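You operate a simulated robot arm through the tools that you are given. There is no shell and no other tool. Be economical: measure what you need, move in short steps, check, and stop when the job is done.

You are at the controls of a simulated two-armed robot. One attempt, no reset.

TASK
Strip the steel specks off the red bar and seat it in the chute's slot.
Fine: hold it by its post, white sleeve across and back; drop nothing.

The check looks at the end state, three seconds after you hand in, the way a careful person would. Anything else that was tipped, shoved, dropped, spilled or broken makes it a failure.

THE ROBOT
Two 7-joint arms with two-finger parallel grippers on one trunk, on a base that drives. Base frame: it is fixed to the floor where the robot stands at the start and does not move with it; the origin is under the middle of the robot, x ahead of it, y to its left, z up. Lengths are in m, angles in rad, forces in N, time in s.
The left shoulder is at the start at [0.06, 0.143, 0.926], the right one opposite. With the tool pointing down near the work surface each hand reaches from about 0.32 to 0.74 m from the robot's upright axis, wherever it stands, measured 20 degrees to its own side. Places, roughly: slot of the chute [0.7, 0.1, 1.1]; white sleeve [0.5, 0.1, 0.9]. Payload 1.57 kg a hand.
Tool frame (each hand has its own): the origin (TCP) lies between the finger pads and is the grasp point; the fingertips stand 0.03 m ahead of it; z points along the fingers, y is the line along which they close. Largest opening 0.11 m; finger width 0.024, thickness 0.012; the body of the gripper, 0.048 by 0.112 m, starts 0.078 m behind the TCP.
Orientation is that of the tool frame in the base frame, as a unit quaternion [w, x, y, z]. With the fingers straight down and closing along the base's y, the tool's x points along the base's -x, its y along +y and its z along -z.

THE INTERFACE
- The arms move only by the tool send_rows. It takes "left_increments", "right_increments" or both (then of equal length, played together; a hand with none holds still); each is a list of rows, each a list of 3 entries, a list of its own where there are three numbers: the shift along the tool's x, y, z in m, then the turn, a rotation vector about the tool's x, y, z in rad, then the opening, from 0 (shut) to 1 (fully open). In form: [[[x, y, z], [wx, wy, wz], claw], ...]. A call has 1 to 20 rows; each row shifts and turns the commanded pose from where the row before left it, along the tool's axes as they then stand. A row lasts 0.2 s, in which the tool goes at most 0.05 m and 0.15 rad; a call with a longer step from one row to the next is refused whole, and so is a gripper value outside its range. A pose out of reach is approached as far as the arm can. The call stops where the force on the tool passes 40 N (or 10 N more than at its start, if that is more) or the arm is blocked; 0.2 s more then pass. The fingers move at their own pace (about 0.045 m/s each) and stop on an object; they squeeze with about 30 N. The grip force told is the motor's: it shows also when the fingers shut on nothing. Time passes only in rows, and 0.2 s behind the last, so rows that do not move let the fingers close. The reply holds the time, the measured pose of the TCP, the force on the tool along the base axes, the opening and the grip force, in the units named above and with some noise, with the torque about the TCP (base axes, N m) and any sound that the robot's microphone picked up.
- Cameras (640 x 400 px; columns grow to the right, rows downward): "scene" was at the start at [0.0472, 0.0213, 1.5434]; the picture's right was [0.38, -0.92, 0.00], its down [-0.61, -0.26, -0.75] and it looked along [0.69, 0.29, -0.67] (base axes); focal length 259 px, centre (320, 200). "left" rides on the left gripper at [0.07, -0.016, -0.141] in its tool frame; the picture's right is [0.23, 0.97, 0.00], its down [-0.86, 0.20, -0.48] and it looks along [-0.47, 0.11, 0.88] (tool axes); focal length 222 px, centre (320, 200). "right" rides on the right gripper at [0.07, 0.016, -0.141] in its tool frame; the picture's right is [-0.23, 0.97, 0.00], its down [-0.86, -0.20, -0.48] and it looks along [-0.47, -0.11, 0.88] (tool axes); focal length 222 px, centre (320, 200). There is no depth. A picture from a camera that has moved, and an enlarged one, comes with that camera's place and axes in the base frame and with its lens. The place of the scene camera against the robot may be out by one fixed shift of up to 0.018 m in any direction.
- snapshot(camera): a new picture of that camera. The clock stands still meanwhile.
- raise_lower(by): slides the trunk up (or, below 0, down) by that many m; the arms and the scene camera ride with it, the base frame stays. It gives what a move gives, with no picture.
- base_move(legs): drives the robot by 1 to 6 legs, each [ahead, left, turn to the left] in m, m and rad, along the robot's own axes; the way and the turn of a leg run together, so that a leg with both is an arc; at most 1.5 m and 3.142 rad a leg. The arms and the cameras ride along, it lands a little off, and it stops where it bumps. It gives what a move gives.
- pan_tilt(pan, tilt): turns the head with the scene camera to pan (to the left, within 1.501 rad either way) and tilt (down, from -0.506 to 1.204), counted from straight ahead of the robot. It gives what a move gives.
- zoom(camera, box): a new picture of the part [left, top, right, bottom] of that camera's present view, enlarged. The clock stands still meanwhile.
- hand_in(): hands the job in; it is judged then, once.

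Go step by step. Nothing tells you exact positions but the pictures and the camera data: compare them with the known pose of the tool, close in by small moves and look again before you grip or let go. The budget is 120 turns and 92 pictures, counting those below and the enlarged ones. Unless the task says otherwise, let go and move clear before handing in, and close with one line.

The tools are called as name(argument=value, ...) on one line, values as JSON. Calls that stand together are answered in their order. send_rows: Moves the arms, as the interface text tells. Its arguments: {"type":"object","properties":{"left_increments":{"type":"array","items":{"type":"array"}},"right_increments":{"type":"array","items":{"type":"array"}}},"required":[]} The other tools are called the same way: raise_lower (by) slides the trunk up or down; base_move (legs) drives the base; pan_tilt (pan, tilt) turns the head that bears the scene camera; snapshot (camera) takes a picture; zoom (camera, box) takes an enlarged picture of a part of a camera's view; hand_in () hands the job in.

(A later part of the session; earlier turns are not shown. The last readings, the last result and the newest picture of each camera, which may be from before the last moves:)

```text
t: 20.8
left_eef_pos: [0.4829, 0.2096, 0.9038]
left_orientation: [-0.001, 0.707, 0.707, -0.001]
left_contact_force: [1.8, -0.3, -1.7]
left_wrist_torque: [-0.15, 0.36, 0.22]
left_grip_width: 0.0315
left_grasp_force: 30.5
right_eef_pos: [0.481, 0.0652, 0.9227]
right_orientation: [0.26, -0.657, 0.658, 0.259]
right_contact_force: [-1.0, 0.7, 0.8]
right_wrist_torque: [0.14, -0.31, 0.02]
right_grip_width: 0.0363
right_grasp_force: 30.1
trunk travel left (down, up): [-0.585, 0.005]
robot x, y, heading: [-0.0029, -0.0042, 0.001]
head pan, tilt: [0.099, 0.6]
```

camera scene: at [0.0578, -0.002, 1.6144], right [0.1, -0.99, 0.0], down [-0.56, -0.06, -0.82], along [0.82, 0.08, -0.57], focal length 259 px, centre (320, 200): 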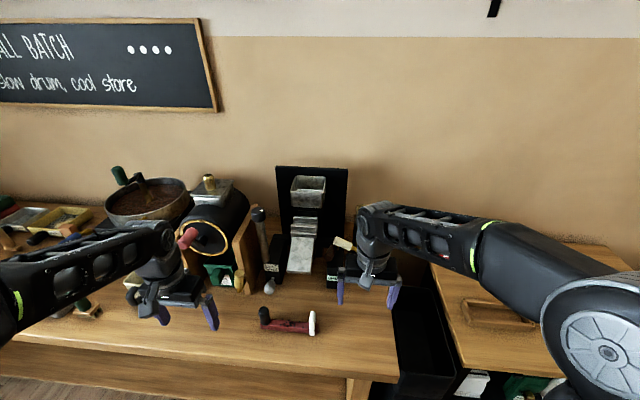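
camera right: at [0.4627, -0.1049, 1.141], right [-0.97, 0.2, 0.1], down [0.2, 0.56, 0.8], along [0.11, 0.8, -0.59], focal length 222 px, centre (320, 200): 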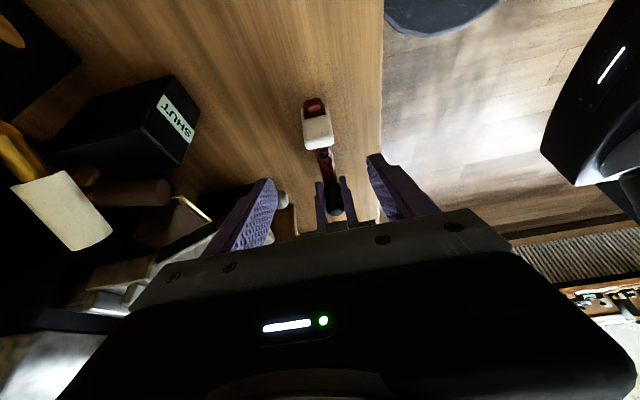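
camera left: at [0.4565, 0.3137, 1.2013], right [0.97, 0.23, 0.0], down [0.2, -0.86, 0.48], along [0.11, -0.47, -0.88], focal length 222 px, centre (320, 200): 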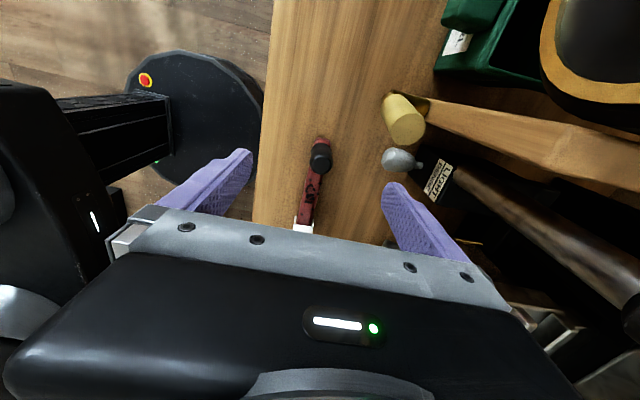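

Both gripped. Now I slide the sleeve toward the post, first 30 mm.

send_rows(right_increments=[[[-0.0073, 0, 0.0068], [0, 0, 0], 0.2], [[-0.0073, 0, 0.0068], [0, 0, 0], 0.2], [[-0.0073, 0, 0.0068], [0, 0, 0], 0.2], [[0, 0, 0], [0, 0, 0], 0.2]])

zoom(camera="scene", box=[250, 260, 370, 340])

```text
t: 21.8
left_eef_pos: [0.4826, 0.2087, 0.9031]
left_orientation: [0.0, 0.707, 0.707, 0.0]
left_contact_force: [-1.4, 1.7, -2.9]
left_wrist_torque: [0.34, -0.29, 0.02]
left_grip_width: 0.0316
left_grasp_force: 30.0
right_eef_pos: [0.4804, 0.0947, 0.9218]
right_orientation: [0.26, -0.657, 0.658, 0.259]
right_contact_force: [1.9, -2.4, 0.7]
right_wrist_torque: [-0.14, 0.22, -0.23]
right_grip_width: 0.036
right_grasp_force: 29.9
trunk travel left (down, up): [-0.585, 0.005]
robot x, y, heading: [-0.0005, -0.0008, -0.002]
head pan, tilt: [0.099, 0.6]
```

```text
5.00 times, centred on (310, 300) of scene
camera zoom: at [0.058, -0.0022, 1.6144], right [0.1, -1.0, 0.0], down [-0.56, -0.06, -0.82], along [0.82, 0.08, -0.57], focal length 1293 px, centre (370, -300)
```

zoom: 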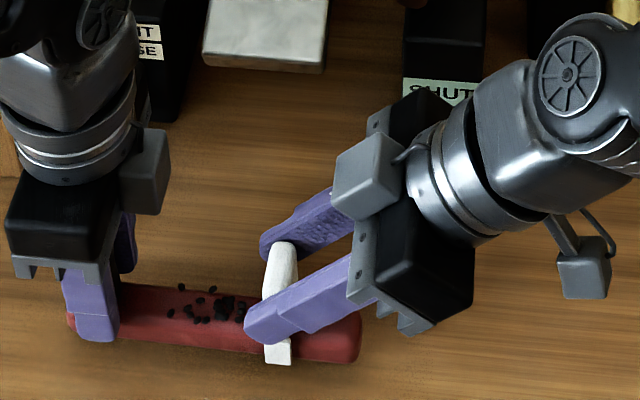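

The sleeve slides freely and the bar stays put. Another 40 mm.

send_rows(right_increments=[[[-0.0073, 0, 0.0068], [0, 0, 0], 0.2], [[-0.0073, 0, 0.0068], [0, 0, 0], 0.2], [[-0.0073, 0, 0.0068], [0, 0, 0], 0.2], [[-0.0073, 0, 0.0068], [0, 0, 0], 0.2], [[0, 0, 0], [0, 0, 0], 0.2]])

zoom(camera="scene", box=[250, 260, 370, 340])

```text
t: 23.0
left_eef_pos: [0.483, 0.2086, 0.9037]
left_orientation: [-0.001, 0.707, 0.707, -0.001]
left_contact_force: [-8.2, 1.5, -3.3]
left_wrist_torque: [0.19, -0.34, -0.08]
left_grip_width: 0.0313
left_grasp_force: 29.8
right_eef_pos: [0.4804, 0.1353, 0.9227]
right_orientation: [0.261, -0.657, 0.659, 0.258]
right_contact_force: [8.9, -1.8, 1.1]
right_wrist_torque: [0.01, 0.13, -0.58]
right_grip_width: 0.0362
right_grasp_force: 29.8
trunk travel left (down, up): [-0.585, 0.005]
robot x, y, heading: [0.0031, 0.003, -0.001]
head pan, tilt: [0.099, 0.6]
```

```text
5.00 times, centred on (310, 300) of scene
camera zoom: at [0.058, -0.0022, 1.6144], right [0.1, -1.0, 0.0], down [-0.56, -0.06, -0.82], along [0.82, 0.08, -0.57], focal length 1293 px, centre (370, -300)
```

zoom: 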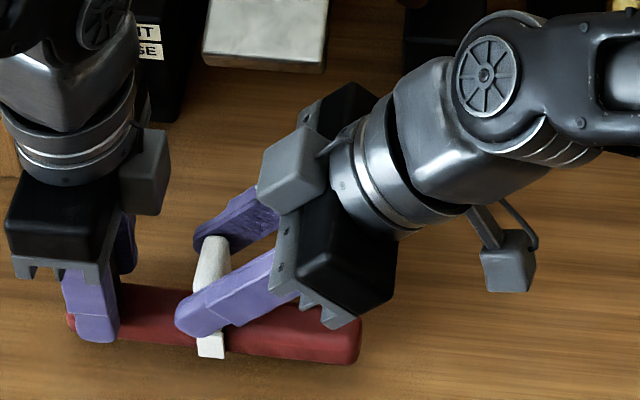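

The specks ahead are being swept up. A side load of 9 N has built up, so I follow the bar by 2 mm in +x while finishing the stroke with 22 mm.

send_rows(right_increments=[[[-0.0044, -0.001, 0.0041], [0, 0, 0], 0.2], [[-0.0044, -0.001, 0.0041], [0, 0, 0], 0.2], [[-0.0044, -0.0005, 0.0041], [0, 0, 0], 0.2], [[-0.0029, 0, 0.0027], [0, 0, 0], 0.2], [[0, 0, 0], [0, 0, 0], 0.2]])

zoom(camera="scene", box=[250, 260, 370, 340])

zoom(camera="right", box=[220, 20, 440, 230])

```text
t: 24.2
left_eef_pos: [0.4825, 0.211, 0.9048]
left_orientation: [-0.001, 0.707, 0.708, 0.001]
left_contact_force: [1.4, 20.7, -7.7]
left_wrist_torque: [-0.01, 0.38, 0.01]
left_grip_width: 0.0319
left_grasp_force: 29.8
right_eef_pos: [0.4838, 0.1561, 0.9208]
right_orientation: [0.258, -0.658, 0.658, 0.259]
right_contact_force: [-0.1, -22.1, 4.4]
right_wrist_torque: [0.09, -0.34, 0.0]
right_grip_width: 0.0364
right_grasp_force: 29.8
trunk travel left (down, up): [-0.585, 0.005]
robot x, y, heading: [-0.0021, 0.0007, -0.0]
head pan, tilt: [0.099, 0.6]
```

```text
5.00 times, centred on (310, 300) of scene
camera zoom: at [0.0581, -0.002, 1.6144], right [0.1, -1.0, 0.0], down [-0.56, -0.06, -0.82], along [0.82, 0.08, -0.57], focal length 1293 px, centre (370, -300)
```

zoom: 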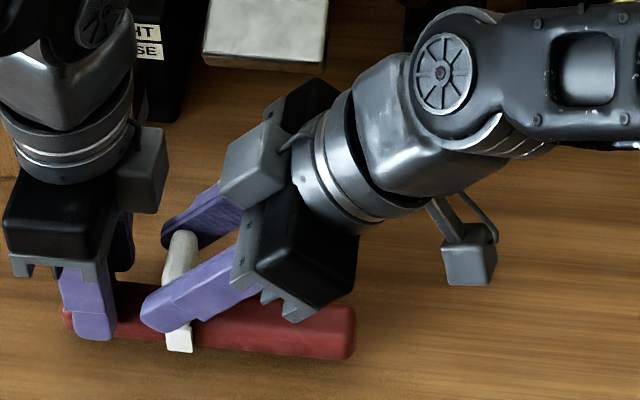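

```text
1.90 times, centred on (330, 125) of right
camera zoom: at [0.4655, 0.0074, 0.9769], right [-0.97, 0.17, 0.16], down [0.2, 0.3, 0.93], along [0.11, 0.94, -0.33], focal length 423 px, centre (301, 343)
```

zoom: 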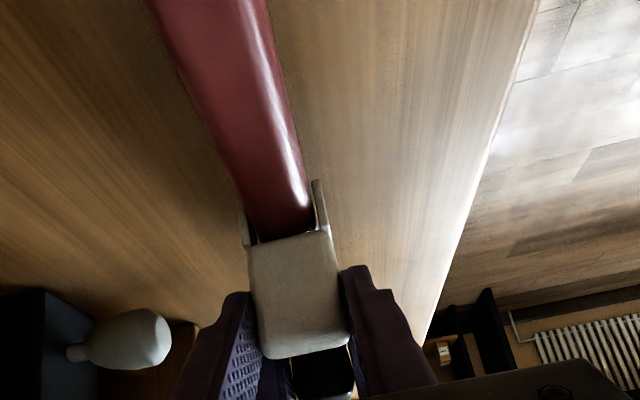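

A stop was reached with 21 N, and the bar behind the sleeve is clean. Now I slide it back to the tip.

send_rows(right_increments=[[[0.0044, 0.0002, -0.0041], [0, 0, 0], 0.2], [[0.0073, 0.0003, -0.0068], [0, 0, 0], 0.2], [[0.0073, 0.0003, -0.0068], [0, 0, 0], 0.2], [[0.0073, 0.0003, -0.0068], [0, 0, 0], 0.2], [[0.0073, 0.0003, -0.0068], [0, 0, 0], 0.2], [[0, 0, 0], [0, 0, 0], 0.2]])

zoom(camera="scene", box=[250, 260, 370, 340])

```text
t: 25.6
left_eef_pos: [0.4826, 0.2088, 0.9041]
left_orientation: [0.0, 0.706, 0.708, 0.0]
left_contact_force: [-3.8, -2.0, 10.4]
left_wrist_torque: [-0.6, 0.43, 0.05]
left_grip_width: 0.0313
left_grasp_force: 30.0
right_eef_pos: [0.4785, 0.111, 0.9225]
right_orientation: [-0.258, 0.659, -0.658, -0.258]
right_contact_force: [3.9, 2.7, -11.2]
right_wrist_torque: [-0.52, -0.46, -0.41]
right_grip_width: 0.0366
right_grasp_force: 30.2
trunk travel left (down, up): [-0.585, 0.005]
robot x, y, heading: [-0.0022, -0.0017, -0.002]
head pan, tilt: [0.099, 0.6]
```

```text
5.00 times, centred on (310, 300) of scene
camera zoom: at [0.0581, -0.0019, 1.6144], right [0.1, -1.0, 0.0], down [-0.56, -0.06, -0.82], along [0.82, 0.08, -0.57], focal length 1293 px, centre (370, -300)
```

zoom: 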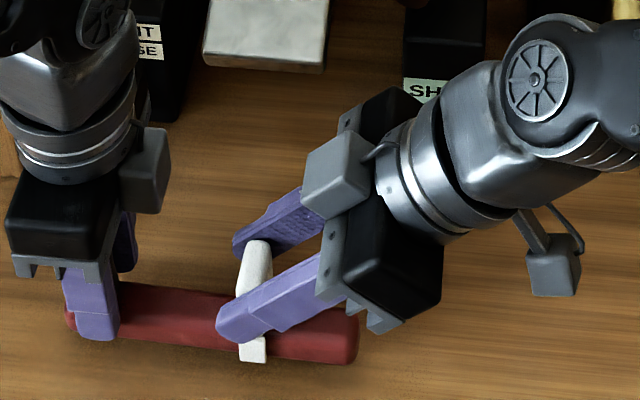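

No specks are left in view and the sleeve is halfway back. I ease the vertical load slightly and finish the return stroke.

send_rows(right_increments=[[[0.0077, -0.0005, -0.0063], [0, 0, 0], 0.2], [[0.0077, -0.0003, -0.0063], [0, 0, 0], 0.2], [[0.0073, 0, -0.0068], [0, 0, 0], 0.2], [[0.0073, 0, -0.0068], [0, 0, 0], 0.2], [[0, 0, 0], [0, 0, 0], 0.2]])

zoom(camera="scene", box=[250, 260, 370, 340])

```text
t: 26.8
left_eef_pos: [0.4831, 0.2091, 0.9035]
left_orientation: [0.0, 0.707, 0.707, 0.0]
left_contact_force: [2.9, -2.4, -2.7]
left_wrist_torque: [0.0, -0.16, 0.04]
left_grip_width: 0.0313
left_grasp_force: 30.3
right_eef_pos: [0.4823, 0.0715, 0.9225]
right_orientation: [-0.259, 0.658, -0.658, -0.259]
right_contact_force: [-3.1, 1.7, 1.1]
right_wrist_torque: [0.32, 0.2, 0.3]
right_grip_width: 0.0364
right_grasp_force: 29.9
trunk travel left (down, up): [-0.585, 0.005]
robot x, y, heading: [0.0021, -0.0025, -0.005]
head pan, tilt: [0.099, 0.6]
```

```text
5.00 times, centred on (310, 300) of scene
camera zoom: at [0.0581, -0.0019, 1.6144], right [0.1, -1.0, 0.0], down [-0.56, -0.06, -0.82], along [0.82, 0.08, -0.57], focal length 1293 px, centre (370, -300)
```

zoom: 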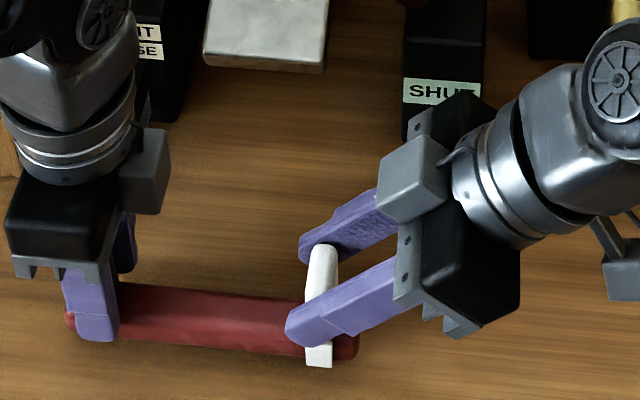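

Clean bar; the sleeve is about 6 mm short of its start. I complete that and then release the tab.

send_rows(right_increments=[[[0.0022, 0, -0.002], [0, 0, 0], 0.2], [[0.0022, 0.0003, -0.002], [0, 0, 0], 0.2], [[0, 0, 0], [0, 0, 0], 0.2], [[0, 0, 0], [0, 0, 0], 0.45], [[0, 0, 0], [0, 0, 0], 0.6], [[0, 0, 0], [0, 0, 0], 0.6], [[0, 0, -0.02], [0, 0, 0], 0.6], [[0, 0, -0.03], [0, 0, 0], 0.6], [[0, 0, -0.03], [0, 0, 0], 0.6]])

snapshot(camera="right")

zoom(camera="scene", box=[240, 270, 360, 350])

```text
t: 28.8
left_eef_pos: [0.482, 0.2093, 0.9048]
left_orientation: [0.0, 0.708, 0.707, 0.001]
left_contact_force: [-0.6, 0.6, -3.4]
left_wrist_torque: [0.12, 0.0, 0.01]
left_grip_width: 0.0314
left_grasp_force: 30.7
right_eef_pos: [0.4803, 0.0102, 0.9801]
right_orientation: [0.259, -0.658, 0.658, 0.26]
right_contact_force: [-0.2, -0.2, -0.1]
right_wrist_torque: [0.0, -0.04, -0.02]
right_grip_width: 0.0659
right_grasp_force: 0.1
trunk travel left (down, up): [-0.585, 0.005]
robot x, y, heading: [-0.0027, -0.001, 0.003]
head pan, tilt: [0.099, 0.6]
```

```text
47 pictures are left
camera right: at [0.4638, -0.138, 1.0355], right [-0.97, 0.17, 0.16], down [0.2, 0.3, 0.93], along [0.11, 0.94, -0.33], focal length 222 px, centre (320, 200)
```

right: 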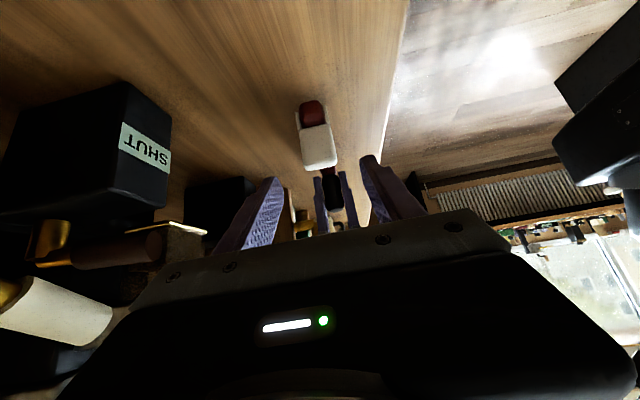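

```text
5.00 times, centred on (300, 310) of scene
camera zoom: at [0.0576, -0.0024, 1.6144], right [0.1, -0.99, 0.0], down [-0.56, -0.06, -0.83], along [0.82, 0.08, -0.56], focal length 1293 px, centre (420, -350)
```

zoom: 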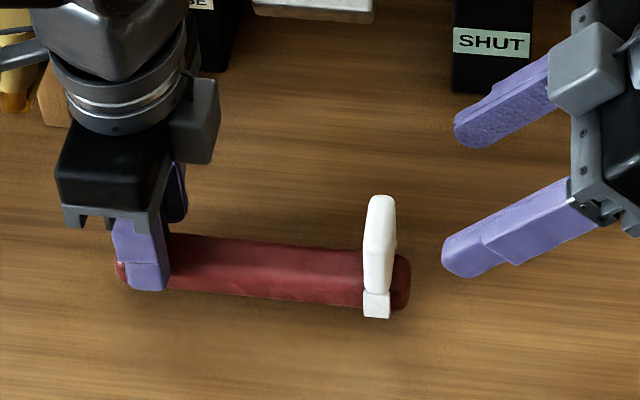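

The bar is clean and the sleeve is back at the tip. Next I measure the slot from a second wrist viewpoint, so I swing the right hand around to face the chute.

send_rows(right_increments=[[[0, 0, -0.025], [0, 0.15, 0], 0.6], [[0, 0, -0.025], [0, 0.15, 0], 0.6], [[0, 0, -0.025], [0, 0.15, 0], 0.6], [[0, 0, -0.025], [0, 0.15, 0], 0.6], [[0, 0, -0.025], [0, 0.15, 0], 0.6], [[0, 0, 0], [0, 0, 0.1428], 0.6], [[0, 0, 0], [0, 0, 0.1428], 0.6], [[0, 0, 0], [0, 0, 0.1428], 0.6], [[0, 0, 0], [0, 0, 0.1428], 0.6], [[0, 0, 0], [0, 0, 0.1428], 0.6], [[0, 0, 0], [0, 0, 0.1428], 0.6], [[0, 0, 0], [0, 0, 0.1428], 0.6], [[0, 0, 0], [0, 0, 0.1428], 0.6], [[0, 0, 0], [0, 0, 0.1428], 0.6], [[0, 0, 0], [0, 0, 0.1428], 0.6], [[0, 0, 0], [0, 0, 0.1428], 0.6], [[0.02, 0, -0.02], [0, -0.15, 0], 0.6], [[0.02, 0, -0.02], [0, -0.15, 0], 0.6], [[0.02, 0, -0.02], [0, -0.15, 0], 0.6], [[0.02, 0, -0.02], [0, -0.15, 0], 0.6]])

snapshot(camera="right")

```text
t: 33.0
left_eef_pos: [0.4813, 0.2093, 0.9034]
left_orientation: [0.0, 0.707, 0.707, 0.0]
left_contact_force: [0.2, -0.3, -2.0]
left_wrist_torque: [0.15, -0.04, 0.06]
left_grip_width: 0.0313
left_grasp_force: 30.0
right_eef_pos: [0.3865, -0.0436, 1.1494]
right_orientation: [0.297, 0.0, 0.955, 0.001]
right_contact_force: [-0.1, 1.1, 0.0]
right_wrist_torque: [0.01, 0.01, 0.02]
right_grip_width: 0.0662
right_grasp_force: 0.0
trunk travel left (down, up): [-0.585, 0.005]
robot x, y, heading: [0.0013, 0.0009, -0.003]
head pan, tilt: [0.099, 0.6]
```

```text
45 pictures are left
camera right: at [0.2478, -0.0278, 1.2264], right [0.19, 0.97, 0.13], down [0.43, -0.2, 0.88], along [0.88, -0.11, -0.46], focal length 222 px, centre (320, 200)
```

right: 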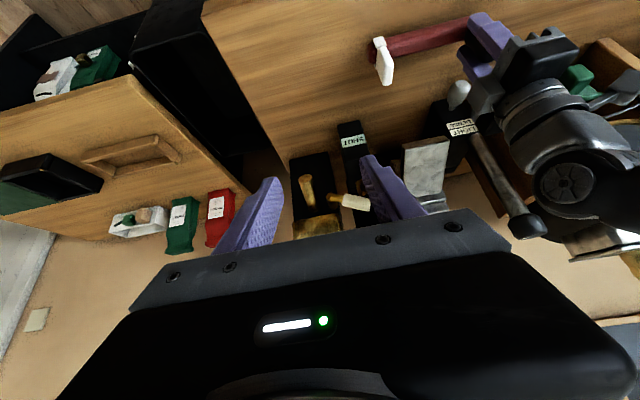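

I pitch up further to bring the chute above the gripper.

send_rows(right_increments=[[[0, 0, 0], [0, -0.15, 0], 0.6], [[0, 0, 0], [0, -0.15, 0], 0.6], [[0, 0, 0], [0, -0.15, 0], 0.6]])

zoom(camera="right", box=[360, 40, 480, 170])

```text
t: 33.8
left_eef_pos: [0.4831, 0.2105, 0.9038]
left_orientation: [0.0, 0.707, 0.707, 0.0]
left_contact_force: [0.3, -0.1, -2.1]
left_wrist_torque: [0.15, 0.03, -0.02]
left_grip_width: 0.031
left_grasp_force: 30.6
right_eef_pos: [0.3962, -0.0285, 1.1588]
right_orientation: [0.501, 0.0, 0.865, 0.0]
right_contact_force: [-0.2, 0.3, -1.0]
right_wrist_torque: [0.01, -0.01, 0.01]
right_grip_width: 0.066
right_grasp_force: 0.1
right hand out of reach, approached as far as the arm can: row 3
trunk travel left (down, up): [-0.585, 0.005]
robot x, y, heading: [-0.0032, 0.0032, -0.002]
head pan, tilt: [0.099, 0.6]
```

```text
3.08 times, centred on (420, 105) of right
camera zoom: at [0.2385, -0.014, 1.1693], right [0.11, 0.97, 0.2], down [0.01, -0.2, 0.98], along [0.99, -0.11, -0.03], focal length 684 px, centre (12, 492)
```

zoom: 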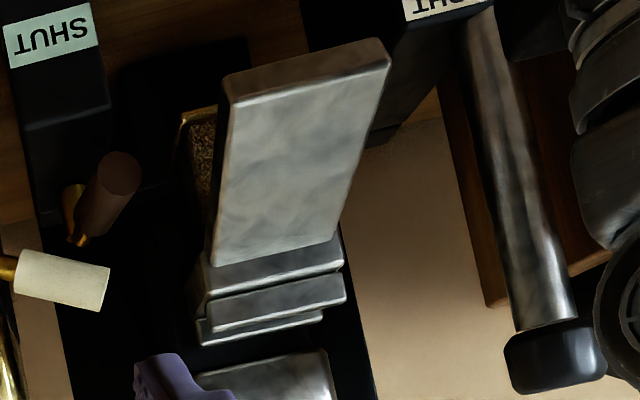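

zoom(camera="right", box=[370, 110, 442, 155])

```text
8.89 times, centred on (406, 132) of right
camera zoom: at [0.2385, -0.014, 1.1693], right [0.11, 0.97, 0.2], down [0.01, -0.2, 0.98], along [0.99, -0.11, -0.03], focal length 1974 px, centre (-444, 800)
```

zoom: 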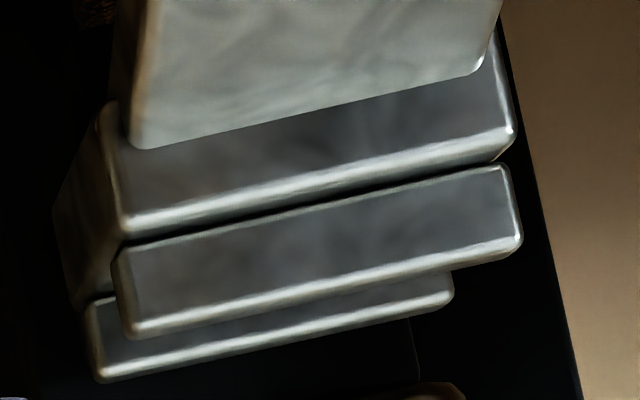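

Two wrist views agree closely. The rib front faces are at x≈0.679 and 0.7255, tops z≈1.0787, y 0.082–0.164, slot centre x≈0.708, floor z≈1.0595. I aim for the post at (0.708, 0.194). First I lift the bar high, remove its small yaw, and move the right hand aside.

send_rows(left_increments=[[[0, 0, -0.03], [0, 0, -0.011], 0.1], [[0, 0, -0.03], [0, 0, -0.011], 0.1], [[0, 0, -0.03], [0, 0, 0], 0.1], [[0, 0, -0.03], [0, 0, 0], 0.1], [[0, 0, -0.03], [0, 0, 0], 0.1], [[0, 0, -0.03], [0, 0, 0], 0.1], [[0, 0, -0.03], [0, 0, 0], 0.1], [[0, 0, -0.03], [0, 0, 0], 0.1], [[0, 0, -0.02], [0, 0, 0], 0.1]], right_increments=[[[0, -0.02, 0], [0, 0.03, 0], 0.3], [[0, -0.02, 0], [0, 0.03, 0], 0.3], [[0, -0.02, 0], [0, 0, 0], 0.2], [[0, -0.02, 0], [0, 0, 0], 0.2], [[0, -0.02, 0], [0, 0, 0], 0.2], [[0, -0.02, 0], [0, 0, 0], 0.2], [[0, -0.02, 0], [0, 0, 0], 0.2], [[0, -0.02, 0], [0, 0, 0], 0.2], [[0, 0, 0], [0, 0, 0], 0.2]])

snapshot(camera="scene")

```text
t: 35.8
left_eef_pos: [0.4822, 0.2084, 1.1588]
left_orientation: [-0.003, 0.7, 0.714, -0.002]
left_contact_force: [-0.3, -0.4, -2.6]
left_wrist_torque: [0.15, -0.03, -0.02]
left_grip_width: 0.031
left_grasp_force: 30.0
left hand out of reach, approached as far as the arm can: row 9
right_eef_pos: [0.427, -0.1702, 1.1949]
right_orientation: [0.473, 0.001, 0.881, 0.0]
right_contact_force: [-0.3, -0.9, -0.3]
right_wrist_torque: [0.01, -0.01, -0.01]
right_grip_width: 0.0219
right_grasp_force: 0.1
right hand out of reach, approached as far as the arm can: row 1, 2, 3, 4, 5, 6, 7
trunk travel left (down, up): [-0.585, 0.005]
robot x, y, heading: [0.0009, -0.0028, 0.005]
head pan, tilt: [0.099, 0.6]
```

```text
42 pictures are left
camera scene: at [0.0581, -0.0028, 1.6143], right [0.1, -1.0, 0.0], down [-0.56, -0.06, -0.82], along [0.82, 0.08, -0.57], focal length 259 px, centre (320, 200)
```

scene: 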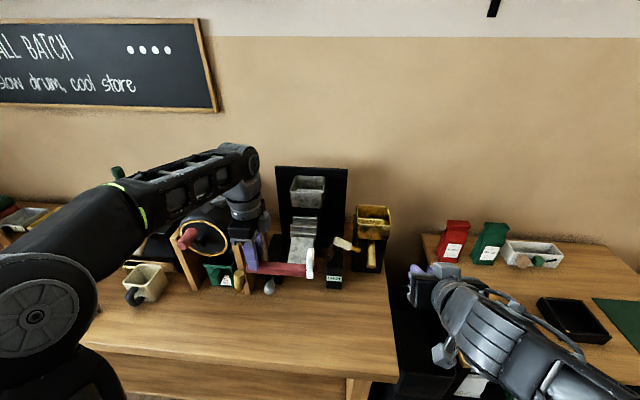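

The lever knob lies at about (0.648, 0.251, top 1.165), so I'll pass it with the bar shifted right (post y≈0.165), then shift back once beyond it. I start by moving right and forward to test reach.

send_rows(left_increments=[[[-0.022, 0, 0], [0, 0, 0], 0.1], [[-0.022, 0, 0], [0, 0, 0], 0.1], [[0, 0.02, 0], [0, 0, 0], 0.1], [[0, 0.02, 0], [0, 0, 0], 0.1], [[0, 0.02, 0], [0, 0, 0], 0.1], [[0, 0.01, 0], [0, 0, 0], 0.1]])

```text
t: 37.2
left_eef_pos: [0.5126, 0.1654, 1.165]
left_orientation: [0.001, 0.699, 0.715, 0.002]
left_contact_force: [-0.5, 0.5, -3.1]
left_wrist_torque: [0.13, 0.03, 0.01]
left_grip_width: 0.0312
left_grasp_force: 29.6
left hand out of reach, approached as far as the arm can: row 4, 5, 6
right_eef_pos: [0.4269, -0.1696, 1.1953]
right_orientation: [0.474, -0.001, 0.881, 0.0]
right_contact_force: [0.0, -0.4, 0.6]
right_wrist_torque: [0.05, -0.04, -0.01]
right_grip_width: 0.0221
right_grasp_force: 0.2
trunk travel left (down, up): [-0.585, 0.005]
robot x, y, heading: [0.0006, -0.0022, 0.0]
head pan, tilt: [0.099, 0.6]
```

The reach ends at x≈0.51 at this height, so the base must go forward about 0.2 m. I look down to check the clearance at the bench front.

pan_tilt(pan=0.0, tilt=1.2)

snapshot(camera="scene")

snapshot(camera="left")

```text
t: 38.2
left_eef_pos: [0.5155, 0.1656, 1.1632]
left_orientation: [0.001, 0.699, 0.715, 0.002]
left_contact_force: [-0.3, -0.6, -2.6]
left_wrist_torque: [0.08, 0.02, -0.06]
left_grip_width: 0.0312
left_grasp_force: 29.7
right_eef_pos: [0.4267, -0.17, 1.1967]
right_orientation: [0.473, 0.0, 0.881, 0.0]
right_contact_force: [0.3, -0.6, 0.5]
right_wrist_torque: [0.0, 0.04, 0.03]
right_grip_width: 0.0217
right_grasp_force: 0.0
trunk travel left (down, up): [-0.585, 0.005]
robot x, y, heading: [0.0018, -0.0028, 0.002]
head pan, tilt: [0.0, 1.201]
```

```text
41 pictures are left
camera scene: at [0.026, -0.0108, 1.5698], right [0.0, -1.0, 0.0], down [-0.93, 0.0, -0.36], along [0.36, 0.0, -0.93], focal length 259 px, centre (320, 200)
```

scene: 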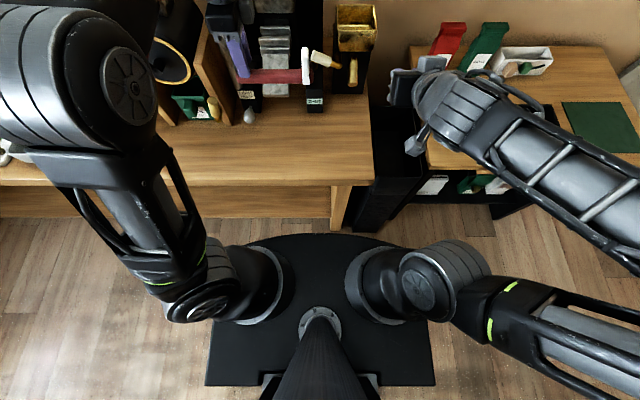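

```text
40 pictures are left
camera left: at [0.4954, 0.2358, 1.3059], right [0.97, 0.25, 0.0], down [0.22, -0.85, 0.48], along [0.12, -0.46, -0.88], focal length 222 px, centre (320, 200)
```

left: 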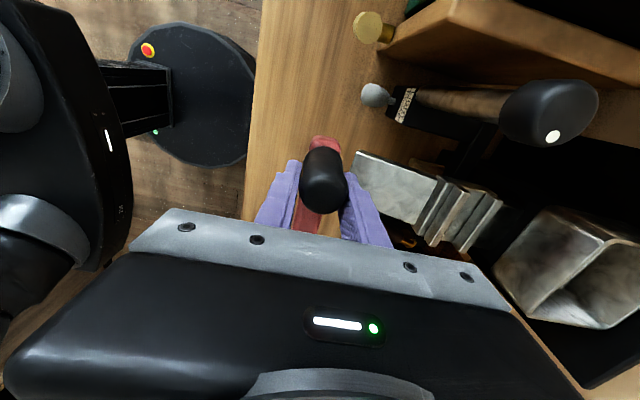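

The bench's right leg blocks driving forward, and a straight-down hand cannot reach the slot. I'll set the bar back on the bench and regrip the post with the hand pitched about 45° forward. First I move back over the clear spot.

send_rows(left_increments=[[[0, -0.02, 0.02], [0, 0, 0], 0.1], [[0.02, -0.015, 0.02], [0, 0, 0], 0.1], [[0.022, 0, 0.02], [0, 0, 0], 0.1], [[0, 0, 0], [0, 0, 0], 0.1]])

pan_tilt(pan=0.1, tilt=0.75)

snapshot(camera="scene")

```text
t: 39.2
left_eef_pos: [0.4773, 0.2064, 1.105]
left_orientation: [0.0, 0.699, 0.715, 0.0]
left_contact_force: [-0.1, -1.3, -2.6]
left_wrist_torque: [0.15, 0.0, -0.03]
left_grip_width: 0.0314
left_grasp_force: 29.5
right_eef_pos: [0.4269, -0.1703, 1.1951]
right_orientation: [0.475, 0.0, 0.88, 0.0]
right_contact_force: [-0.1, 0.3, 0.2]
right_wrist_torque: [-0.02, 0.01, 0.02]
right_grip_width: 0.022
right_grasp_force: 0.1
trunk travel left (down, up): [-0.585, 0.005]
robot x, y, heading: [0.0024, -0.0012, -0.003]
head pan, tilt: [0.0, 1.201]
```

```text
t: 40.1
left_eef_pos: [0.4782, 0.2069, 1.1046]
left_orientation: [0.0, 0.699, 0.715, -0.001]
left_contact_force: [-1.4, -0.5, -2.3]
left_wrist_torque: [0.12, 0.0, -0.08]
left_grip_width: 0.0312
left_grasp_force: 29.8
right_eef_pos: [0.4281, -0.1695, 1.1956]
right_orientation: [0.474, 0.001, 0.881, -0.001]
right_contact_force: [-0.4, 0.3, 0.2]
right_wrist_torque: [0.01, -0.02, -0.01]
right_grip_width: 0.0222
right_grasp_force: 0.0
trunk travel left (down, up): [-0.585, 0.005]
robot x, y, heading: [0.0004, -0.0043, -0.003]
head pan, tilt: [0.099, 0.75]
```

```text
39 pictures are left
camera scene: at [0.0524, -0.0026, 1.6014], right [0.1, -1.0, 0.0], down [-0.68, -0.07, -0.73], along [0.73, 0.07, -0.68], focal length 259 px, centre (320, 200)
```

scene: 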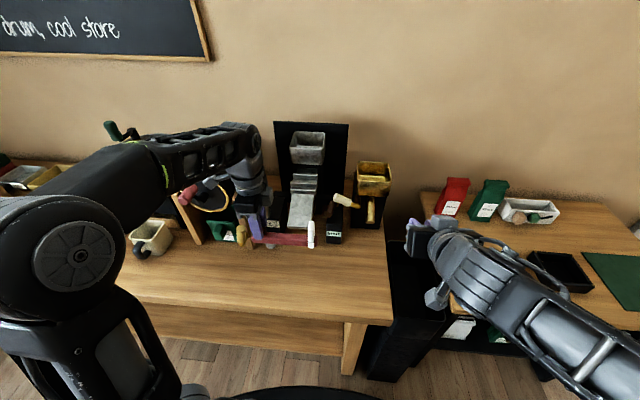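

Commands were clamped, so all is consistent. I lower the bar onto the bench at the same clear spot.

send_rows(left_increments=[[[0, 0.006, 0.04], [0, 0, 0], 0.1], [[0, 0, 0.04], [0, 0, 0], 0.1], [[0, 0, 0.04], [0, 0, 0], 0.1], [[0, 0, 0.04], [0, 0, 0], 0.1], [[0, 0, 0.038], [0, 0, 0], 0.1], [[0, 0, 0.006], [0, 0, 0], 0.1], [[0, 0, 0.005], [0, 0, 0], 0.1], [[0, 0, 0.004], [0, 0, 0], 0.1], [[0, 0, 0.002], [0, 0, 0], 0.1], [[0, 0, 0], [0, 0, 0], 0.1]])

zoom(camera="scene", box=[220, 210, 340, 300])

```text
t: 42.3
left_eef_pos: [0.4832, 0.208, 0.8919]
left_orientation: [0.002, 0.699, 0.715, 0.002]
left_contact_force: [2.1, 1.6, 28.8]
left_wrist_torque: [-0.03, 0.28, 0.0]
left_grip_width: 0.0315
left_grasp_force: 29.7
right_eef_pos: [0.4263, -0.1713, 1.195]
right_orientation: [0.474, 0.0, 0.881, 0.001]
right_contact_force: [0.2, 0.2, 0.8]
right_wrist_torque: [0.05, 0.01, -0.01]
right_grip_width: 0.0219
right_grasp_force: 0.0
trunk travel left (down, up): [-0.585, 0.005]
robot x, y, heading: [-0.0013, -0.0035, 0.003]
head pan, tilt: [0.099, 0.75]
```

```text
4.44 times, centred on (280, 255) of scene
camera zoom: at [0.0504, -0.0035, 1.6018], right [0.1, -1.0, 0.0], down [-0.68, -0.07, -0.73], along [0.73, 0.07, -0.68], focal length 1150 px, centre (498, -44)
```

zoom: 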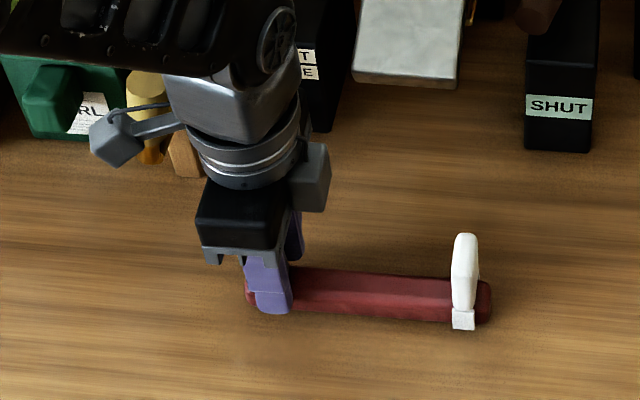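

The bar rests on the bench (contact felt at TCP z≈0.891). I unload, open, rise, and turn the hand to heading +20°.

send_rows(left_increments=[[[0, 0, -0.002], [0, 0, 0], 0.1], [[0, 0, 0], [0, 0, 0], 0.35], [[0, 0, 0], [0, 0, 0], 0.6], [[0, 0, 0], [0, 0, 0], 0.6], [[0, 0, -0.04], [0, 0, 0], 0.6], [[0, 0, -0.05], [0, 0, 0], 0.6], [[0, 0, -0.05], [0, 0, 0], 0.6], [[0, 0, 0], [0, 0, -0.146], 0.6], [[0, 0, 0], [0, 0, -0.146], 0.6], [[0, 0, 0], [0, 0, -0.146], 0.6], [[0, 0, 0], [0, 0, -0.146], 0.6], [[0, 0, 0], [0, 0, -0.146], 0.6], [[0, 0, 0], [0, 0, -0.146], 0.6], [[0, 0, 0], [0, 0, -0.146], 0.6], [[0, 0, 0], [0, 0, -0.146], 0.6], [[0, 0, 0], [0, 0, -0.146], 0.6], [[0, 0, 0], [0, 0, -0.146], 0.6], [[0, 0, 0], [0, 0, -0.146], 0.6], [[0, 0, 0], [0, 0, -0.146], 0.6], [[0, 0, 0], [0, 0, -0.146], 0.6]])

zoom(camera="scene", box=[220, 210, 340, 300])

```text
t: 46.5
left_eef_pos: [0.4832, 0.2071, 1.0309]
left_orientation: [0.0, -0.176, 0.984, 0.0]
left_contact_force: [-0.9, 0.2, 0.6]
left_wrist_torque: [-0.02, -0.02, 0.03]
left_grip_width: 0.0658
left_grasp_force: 0.0
right_eef_pos: [0.4277, -0.1697, 1.1954]
right_orientation: [0.474, 0.0, 0.881, 0.0]
right_contact_force: [-0.2, 0.3, 0.4]
right_wrist_torque: [-0.02, -0.02, 0.0]
right_grip_width: 0.0222
right_grasp_force: 0.1
trunk travel left (down, up): [-0.585, 0.005]
robot x, y, heading: [0.0004, 0.0003, 0.003]
head pan, tilt: [0.099, 0.75]
```

```text
4.44 times, centred on (280, 255) of scene
camera zoom: at [0.0522, -0.0027, 1.6015], right [0.1, -1.0, 0.0], down [-0.68, -0.07, -0.73], along [0.73, 0.07, -0.68], focal length 1150 px, centre (498, -44)
```

zoom: 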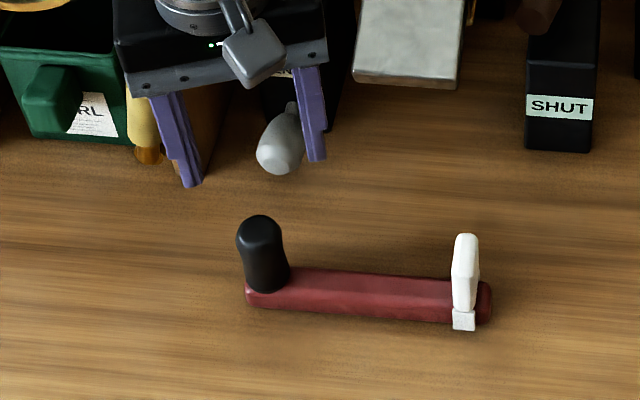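

The bar rests stably. Before regripping I test whether the pitched hand reaches above the slot: pitch 45°, rise, then go forward on the right side of the knob.

send_rows(left_increments=[[[0, 0, 0], [0, -0.15, 0], 0.3], [[0, 0, 0], [0, -0.15, 0], 0.3], [[0, 0, 0], [0, -0.15, 0], 0.3], [[0, 0, 0], [0, -0.15, 0], 0.3], [[0, 0, 0], [0, -0.15, 0], 0.3], [[0, 0, 0], [0, -0.035, 0], 0.3], [[-0.03, 0, -0.03], [0, 0, 0], 0.3], [[-0.03, 0, -0.03], [0, 0, 0], 0.3], [[-0.03, 0, -0.03], [0, 0, 0], 0.3], [[-0.03, 0, -0.03], [0, 0, 0], 0.3], [[-0.0244, -0.0204, 0.0244], [0, 0, 0], 0.3], [[-0.0244, -0.0204, 0.0244], [0, 0, 0], 0.3], [[-0.0244, -0.0204, 0.0244], [0, 0, 0], 0.3], [[-0.0244, -0.0204, 0.0244], [0, 0, 0], 0.3], [[-0.0244, -0.0204, 0.0244], [0, 0, 0], 0.3]])

snapshot(camera="scene")

snapshot(camera="left")

```text
t: 49.7
left_eef_pos: [0.6825, 0.1703, 1.2006]
left_orientation: [0.375, -0.161, 0.91, 0.067]
left_contact_force: [0.6, -0.7, 0.5]
left_wrist_torque: [0.02, -0.01, 0.02]
left_grip_width: 0.0329
left_grasp_force: 0.0
right_eef_pos: [0.4279, -0.1706, 1.1939]
right_orientation: [0.474, -0.001, 0.881, 0.001]
right_contact_force: [0.4, -0.5, -0.4]
right_wrist_torque: [-0.02, -0.01, 0.01]
right_grip_width: 0.0221
right_grasp_force: 0.1
trunk travel left (down, up): [-0.585, 0.005]
robot x, y, heading: [-0.0009, -0.001, 0.0]
head pan, tilt: [0.099, 0.75]
```

```text
36 pictures are left
camera scene: at [0.0538, -0.0033, 1.6014], right [0.1, -0.99, 0.0], down [-0.68, -0.07, -0.73], along [0.73, 0.07, -0.68], focal length 259 px, centre (320, 200)
```

scene: 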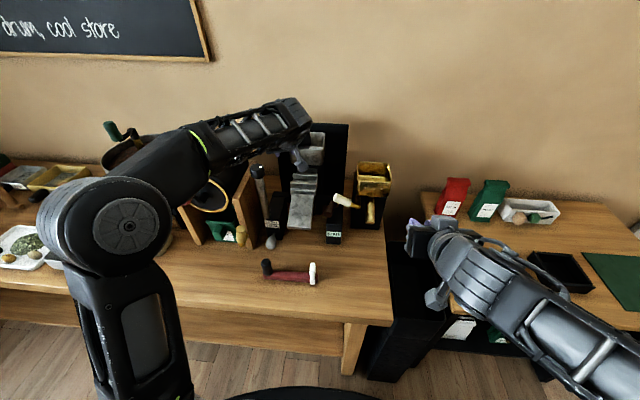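

```text
35 pictures are left
camera left: at [0.5483, 0.1044, 1.252], right [-0.49, 0.86, -0.16], down [0.18, 0.28, 0.94], along [0.86, 0.43, -0.29], focal length 222 px, centre (320, 200)
```

left: 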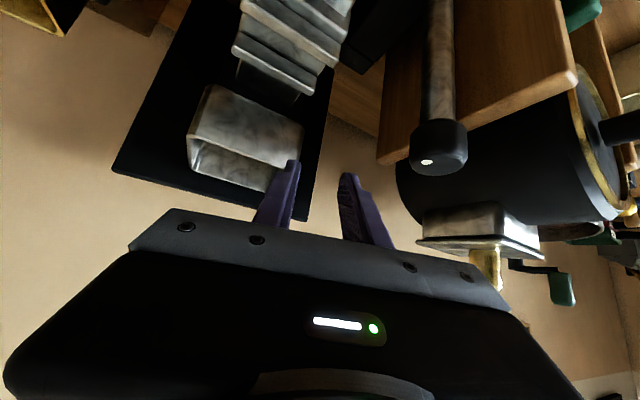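

Reachable. This close view also lets me re-measure the slot, so I zoom on the ribs.

zoom(camera="left", box=[215, 0, 375, 100])

```text
4.00 times, centred on (295, 50) of left
camera zoom: at [0.5483, 0.1044, 1.252], right [-0.49, 0.86, -0.16], down [0.18, 0.28, 0.94], along [0.86, 0.43, -0.29], focal length 888 px, centre (420, 800)
```

zoom: 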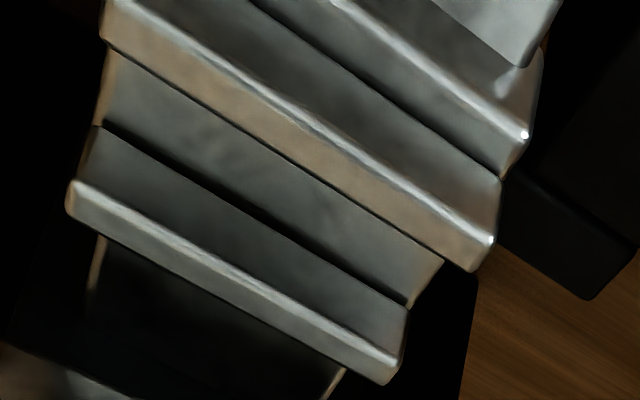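

The slot is confirmed: floor z≈1.060, x between 0.693 and 0.727 (centre ≈0.709), y 0.084–0.166. I return above the post and descend with the pitched hand.

send_rows(left_increments=[[[0.0244, 0.0204, -0.0244], [0, 0, 0], 0.4], [[0.0244, 0.0204, -0.0244], [0, 0, 0], 0.5], [[0.0244, 0.0204, -0.0244], [0, 0, 0], 0.6], [[0.0244, 0.0204, -0.0244], [0, 0, 0], 0.6], [[0.0244, 0.0204, -0.0244], [0, 0, 0], 0.6], [[0.03, 0, 0.03], [0, 0, 0], 0.6], [[0.03, 0, 0.03], [0, 0, 0], 0.6], [[0.03, 0, 0.03], [0, 0, 0], 0.6], [[0.03, 0, 0.03], [0, 0, 0], 0.6], [[0.03, 0, 0.03], [0, 0, 0], 0.6], [[0.03, 0, 0.03], [0, 0, 0], 0.6], [[0, 0, 0], [0, 0, 0], 0.6]])

snapshot(camera="left")

zoom(camera="scene", box=[200, 190, 340, 300])

```text
t: 52.3
left_eef_pos: [0.4829, 0.2076, 0.9476]
left_orientation: [0.376, -0.161, 0.91, 0.067]
left_contact_force: [0.0, 0.7, -0.3]
left_wrist_torque: [-0.03, 0.0, -0.01]
left_grip_width: 0.0657
left_grasp_force: 0.1
right_eef_pos: [0.427, -0.1689, 1.1954]
right_orientation: [0.475, 0.0, 0.88, 0.0]
right_contact_force: [-0.7, 0.2, -0.8]
right_wrist_torque: [0.0, 0.02, 0.01]
right_grip_width: 0.022
right_grasp_force: 0.1
trunk travel left (down, up): [-0.585, 0.005]
robot x, y, heading: [-0.0034, -0.0004, -0.003]
head pan, tilt: [0.099, 0.75]
```

```text
33 pictures are left
camera left: at [0.3494, 0.141, 0.9977], right [-0.49, 0.86, -0.16], down [0.18, 0.28, 0.94], along [0.85, 0.43, -0.29], focal length 222 px, centre (320, 200)
```

left: 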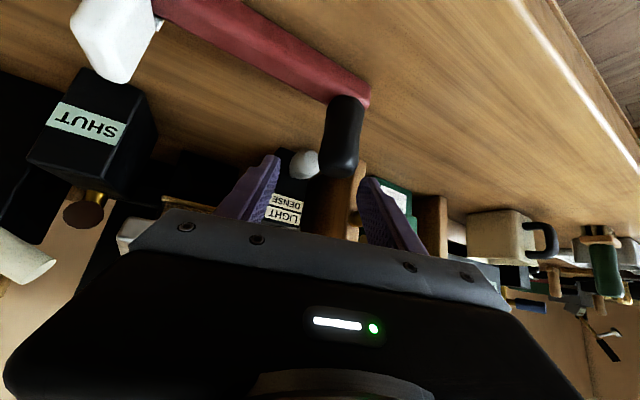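

```text
3.64 times, centred on (270, 245) of scene
camera zoom: at [0.0515, -0.0029, 1.6015], right [0.1, -1.0, 0.0], down [-0.68, -0.07, -0.73], along [0.73, 0.07, -0.68], focal length 941 px, centre (502, 36)
```

zoom: 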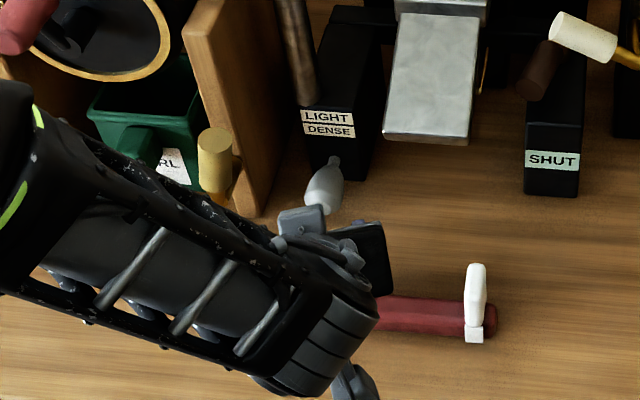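

The post is slightly left of the finger midline. I shift 7 mm sideways, descend 30 mm, and look again.

send_rows(left_increments=[[[0.0106, 0.007, 0.0106], [0, 0, 0], 0.6], [[0.0106, 0, 0.0106], [0, 0, 0], 0.6], [[0, 0, 0], [0, 0, 0], 0.6]])

zoom(camera="left", box=[200, 60, 440, 250])

```text
t: 53.1
left_eef_pos: [0.4815, 0.2142, 0.917]
left_orientation: [0.376, -0.162, 0.91, 0.067]
left_contact_force: [-0.3, -0.1, 0.7]
left_wrist_torque: [0.03, 0.01, 0.04]
left_grip_width: 0.066
left_grasp_force: 0.1
right_eef_pos: [0.4276, -0.1695, 1.1956]
right_orientation: [0.474, 0.0, 0.88, 0.0]
right_contact_force: [-0.4, -0.1, 0.0]
right_wrist_torque: [-0.03, 0.01, -0.04]
right_grip_width: 0.022
right_grasp_force: 0.0
trunk travel left (down, up): [-0.585, 0.005]
robot x, y, heading: [-0.0025, -0.0007, 0.002]
head pan, tilt: [0.099, 0.75]
```

```text
2.11 times, centred on (320, 155) of left
camera zoom: at [0.3468, 0.1476, 0.9676], right [-0.49, 0.86, -0.16], down [0.18, 0.28, 0.94], along [0.86, 0.43, -0.29], focal length 468 px, centre (320, 295)
```

zoom: 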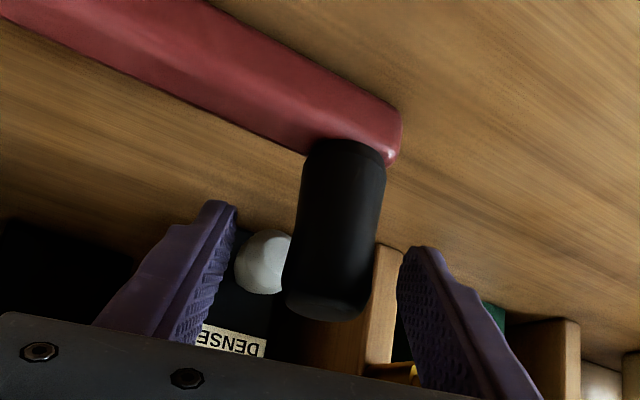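

The refined post axis is (0.485, 0.219), bar top ≈0.868, post top ≈0.926. I centre the hand and lower 14 mm.

send_rows(left_increments=[[[-0.0035, 0.003, 0.0035], [0, 0, 0], 0.6], [[0.005, 0, 0.005], [0, 0, 0], 0.6], [[0.0049, 0, 0.0049], [0, 0, 0], 0.6], [[0, 0, 0], [0, 0, 0], 0.6]])

zoom(camera="left", box=[200, 60, 440, 250])

```text
t: 54.1
left_eef_pos: [0.4854, 0.2191, 0.9031]
left_orientation: [0.377, -0.162, 0.91, 0.067]
left_contact_force: [-0.1, -0.1, 0.2]
left_wrist_torque: [-0.02, -0.02, 0.02]
left_grip_width: 0.0657
left_grasp_force: 0.1
right_eef_pos: [0.427, -0.1692, 1.1952]
right_orientation: [0.474, 0.001, 0.88, -0.001]
right_contact_force: [0.3, -0.7, -0.6]
right_wrist_torque: [0.0, 0.01, 0.01]
right_grip_width: 0.0219
right_grasp_force: 0.0
trunk travel left (down, up): [-0.585, 0.005]
robot x, y, heading: [-0.0009, 0.0016, 0.004]
head pan, tilt: [0.099, 0.75]
```

```text
2.11 times, centred on (320, 155) of left
camera zoom: at [0.3505, 0.1522, 0.9537], right [-0.49, 0.86, -0.16], down [0.18, 0.28, 0.94], along [0.85, 0.43, -0.29], focal length 468 px, centre (320, 295)
```

zoom: 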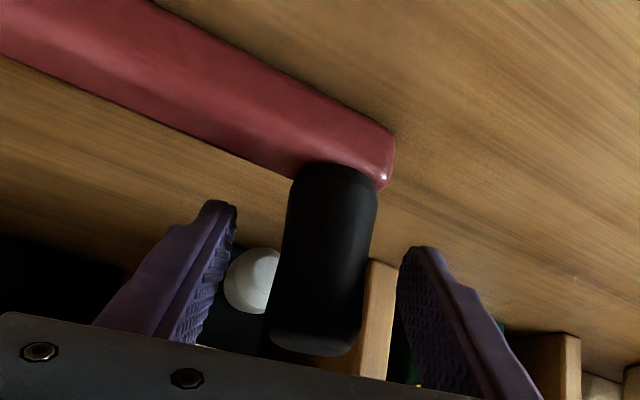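

The post is now well centred at the TCP. I grip.

send_rows(left_increments=[[[0, 0, 0], [0, 0, 0], 0.45], [[0, 0, 0], [0, 0, 0], 0.3], [[0, 0, 0], [0, 0, 0], 0.1], [[0, 0, 0], [0, 0, 0], 0.1], [[0, 0, 0], [0, 0, 0], 0.1]])

zoom(camera="left", box=[200, 60, 440, 250])

```text
t: 55.3
left_eef_pos: [0.4841, 0.22, 0.9025]
left_orientation: [0.376, -0.162, 0.91, 0.067]
left_contact_force: [0.4, 0.4, 0.3]
left_wrist_torque: [0.02, 0.01, -0.09]
left_grip_width: 0.0309
left_grasp_force: 30.0
right_eef_pos: [0.4264, -0.1702, 1.1959]
right_orientation: [0.473, -0.001, 0.881, 0.001]
right_contact_force: [0.2, -0.3, 0.2]
right_wrist_torque: [-0.01, 0.01, -0.05]
right_grip_width: 0.0219
right_grasp_force: 0.1
trunk travel left (down, up): [-0.585, 0.005]
robot x, y, heading: [-0.0024, 0.001, -0.002]
head pan, tilt: [0.099, 0.75]
```

```text
2.11 times, centred on (320, 155) of left
camera zoom: at [0.3505, 0.1522, 0.9538], right [-0.49, 0.86, -0.16], down [0.18, 0.28, 0.94], along [0.86, 0.43, -0.29], focal length 468 px, centre (320, 295)
```

zoom: 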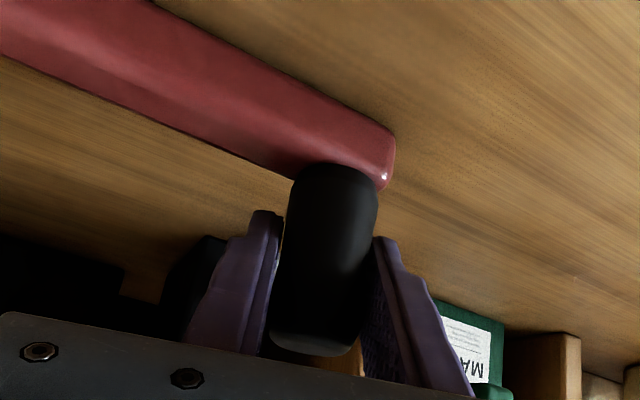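

Firm grip. I lift 40 mm and check that the bar hangs level.

send_rows(left_increments=[[[-0.007, 0, -0.007], [0, 0, 0], 0.1], [[-0.0106, 0, -0.0106], [0, 0, 0], 0.1], [[-0.0106, 0, -0.0106], [0, 0, 0], 0.1], [[0, 0, 0], [0, 0, 0], 0.1]])

snapshot(camera="left")

zoom(camera="scene", box=[200, 200, 340, 300])

```text
t: 56.3
left_eef_pos: [0.4857, 0.2175, 0.9417]
left_orientation: [0.376, -0.161, 0.91, 0.066]
left_contact_force: [0.2, 0.6, -3.1]
left_wrist_torque: [0.16, -0.01, 0.01]
left_grip_width: 0.0309
left_grasp_force: 30.2
right_eef_pos: [0.4269, -0.17, 1.196]
right_orientation: [0.474, 0.0, 0.881, 0.0]
right_contact_force: [0.6, 0.1, 0.3]
right_wrist_torque: [0.0, 0.0, 0.0]
right_grip_width: 0.0222
right_grasp_force: 0.1
trunk travel left (down, up): [-0.585, 0.005]
robot x, y, heading: [0.0016, 0.0019, 0.003]
head pan, tilt: [0.099, 0.75]
```

```text
28 pictures are left
camera left: at [0.351, 0.1521, 0.9935], right [-0.49, 0.86, -0.16], down [0.18, 0.28, 0.94], along [0.85, 0.43, -0.29], focal length 222 px, centre (320, 200)
```

left: 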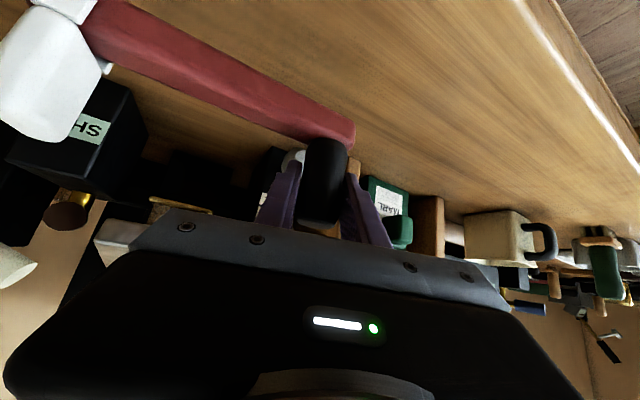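

```text
4.00 times, centred on (270, 250) of scene
camera zoom: at [0.0527, -0.0025, 1.6015], right [0.1, -1.0, 0.0], down [-0.68, -0.07, -0.73], along [0.73, 0.07, -0.68], focal length 1035 px, centre (520, 0)
```

zoom: 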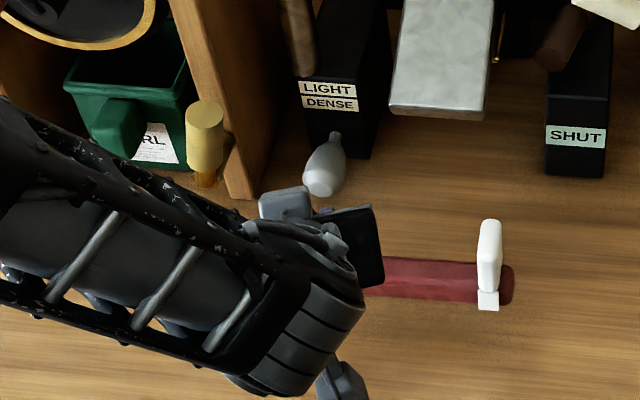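

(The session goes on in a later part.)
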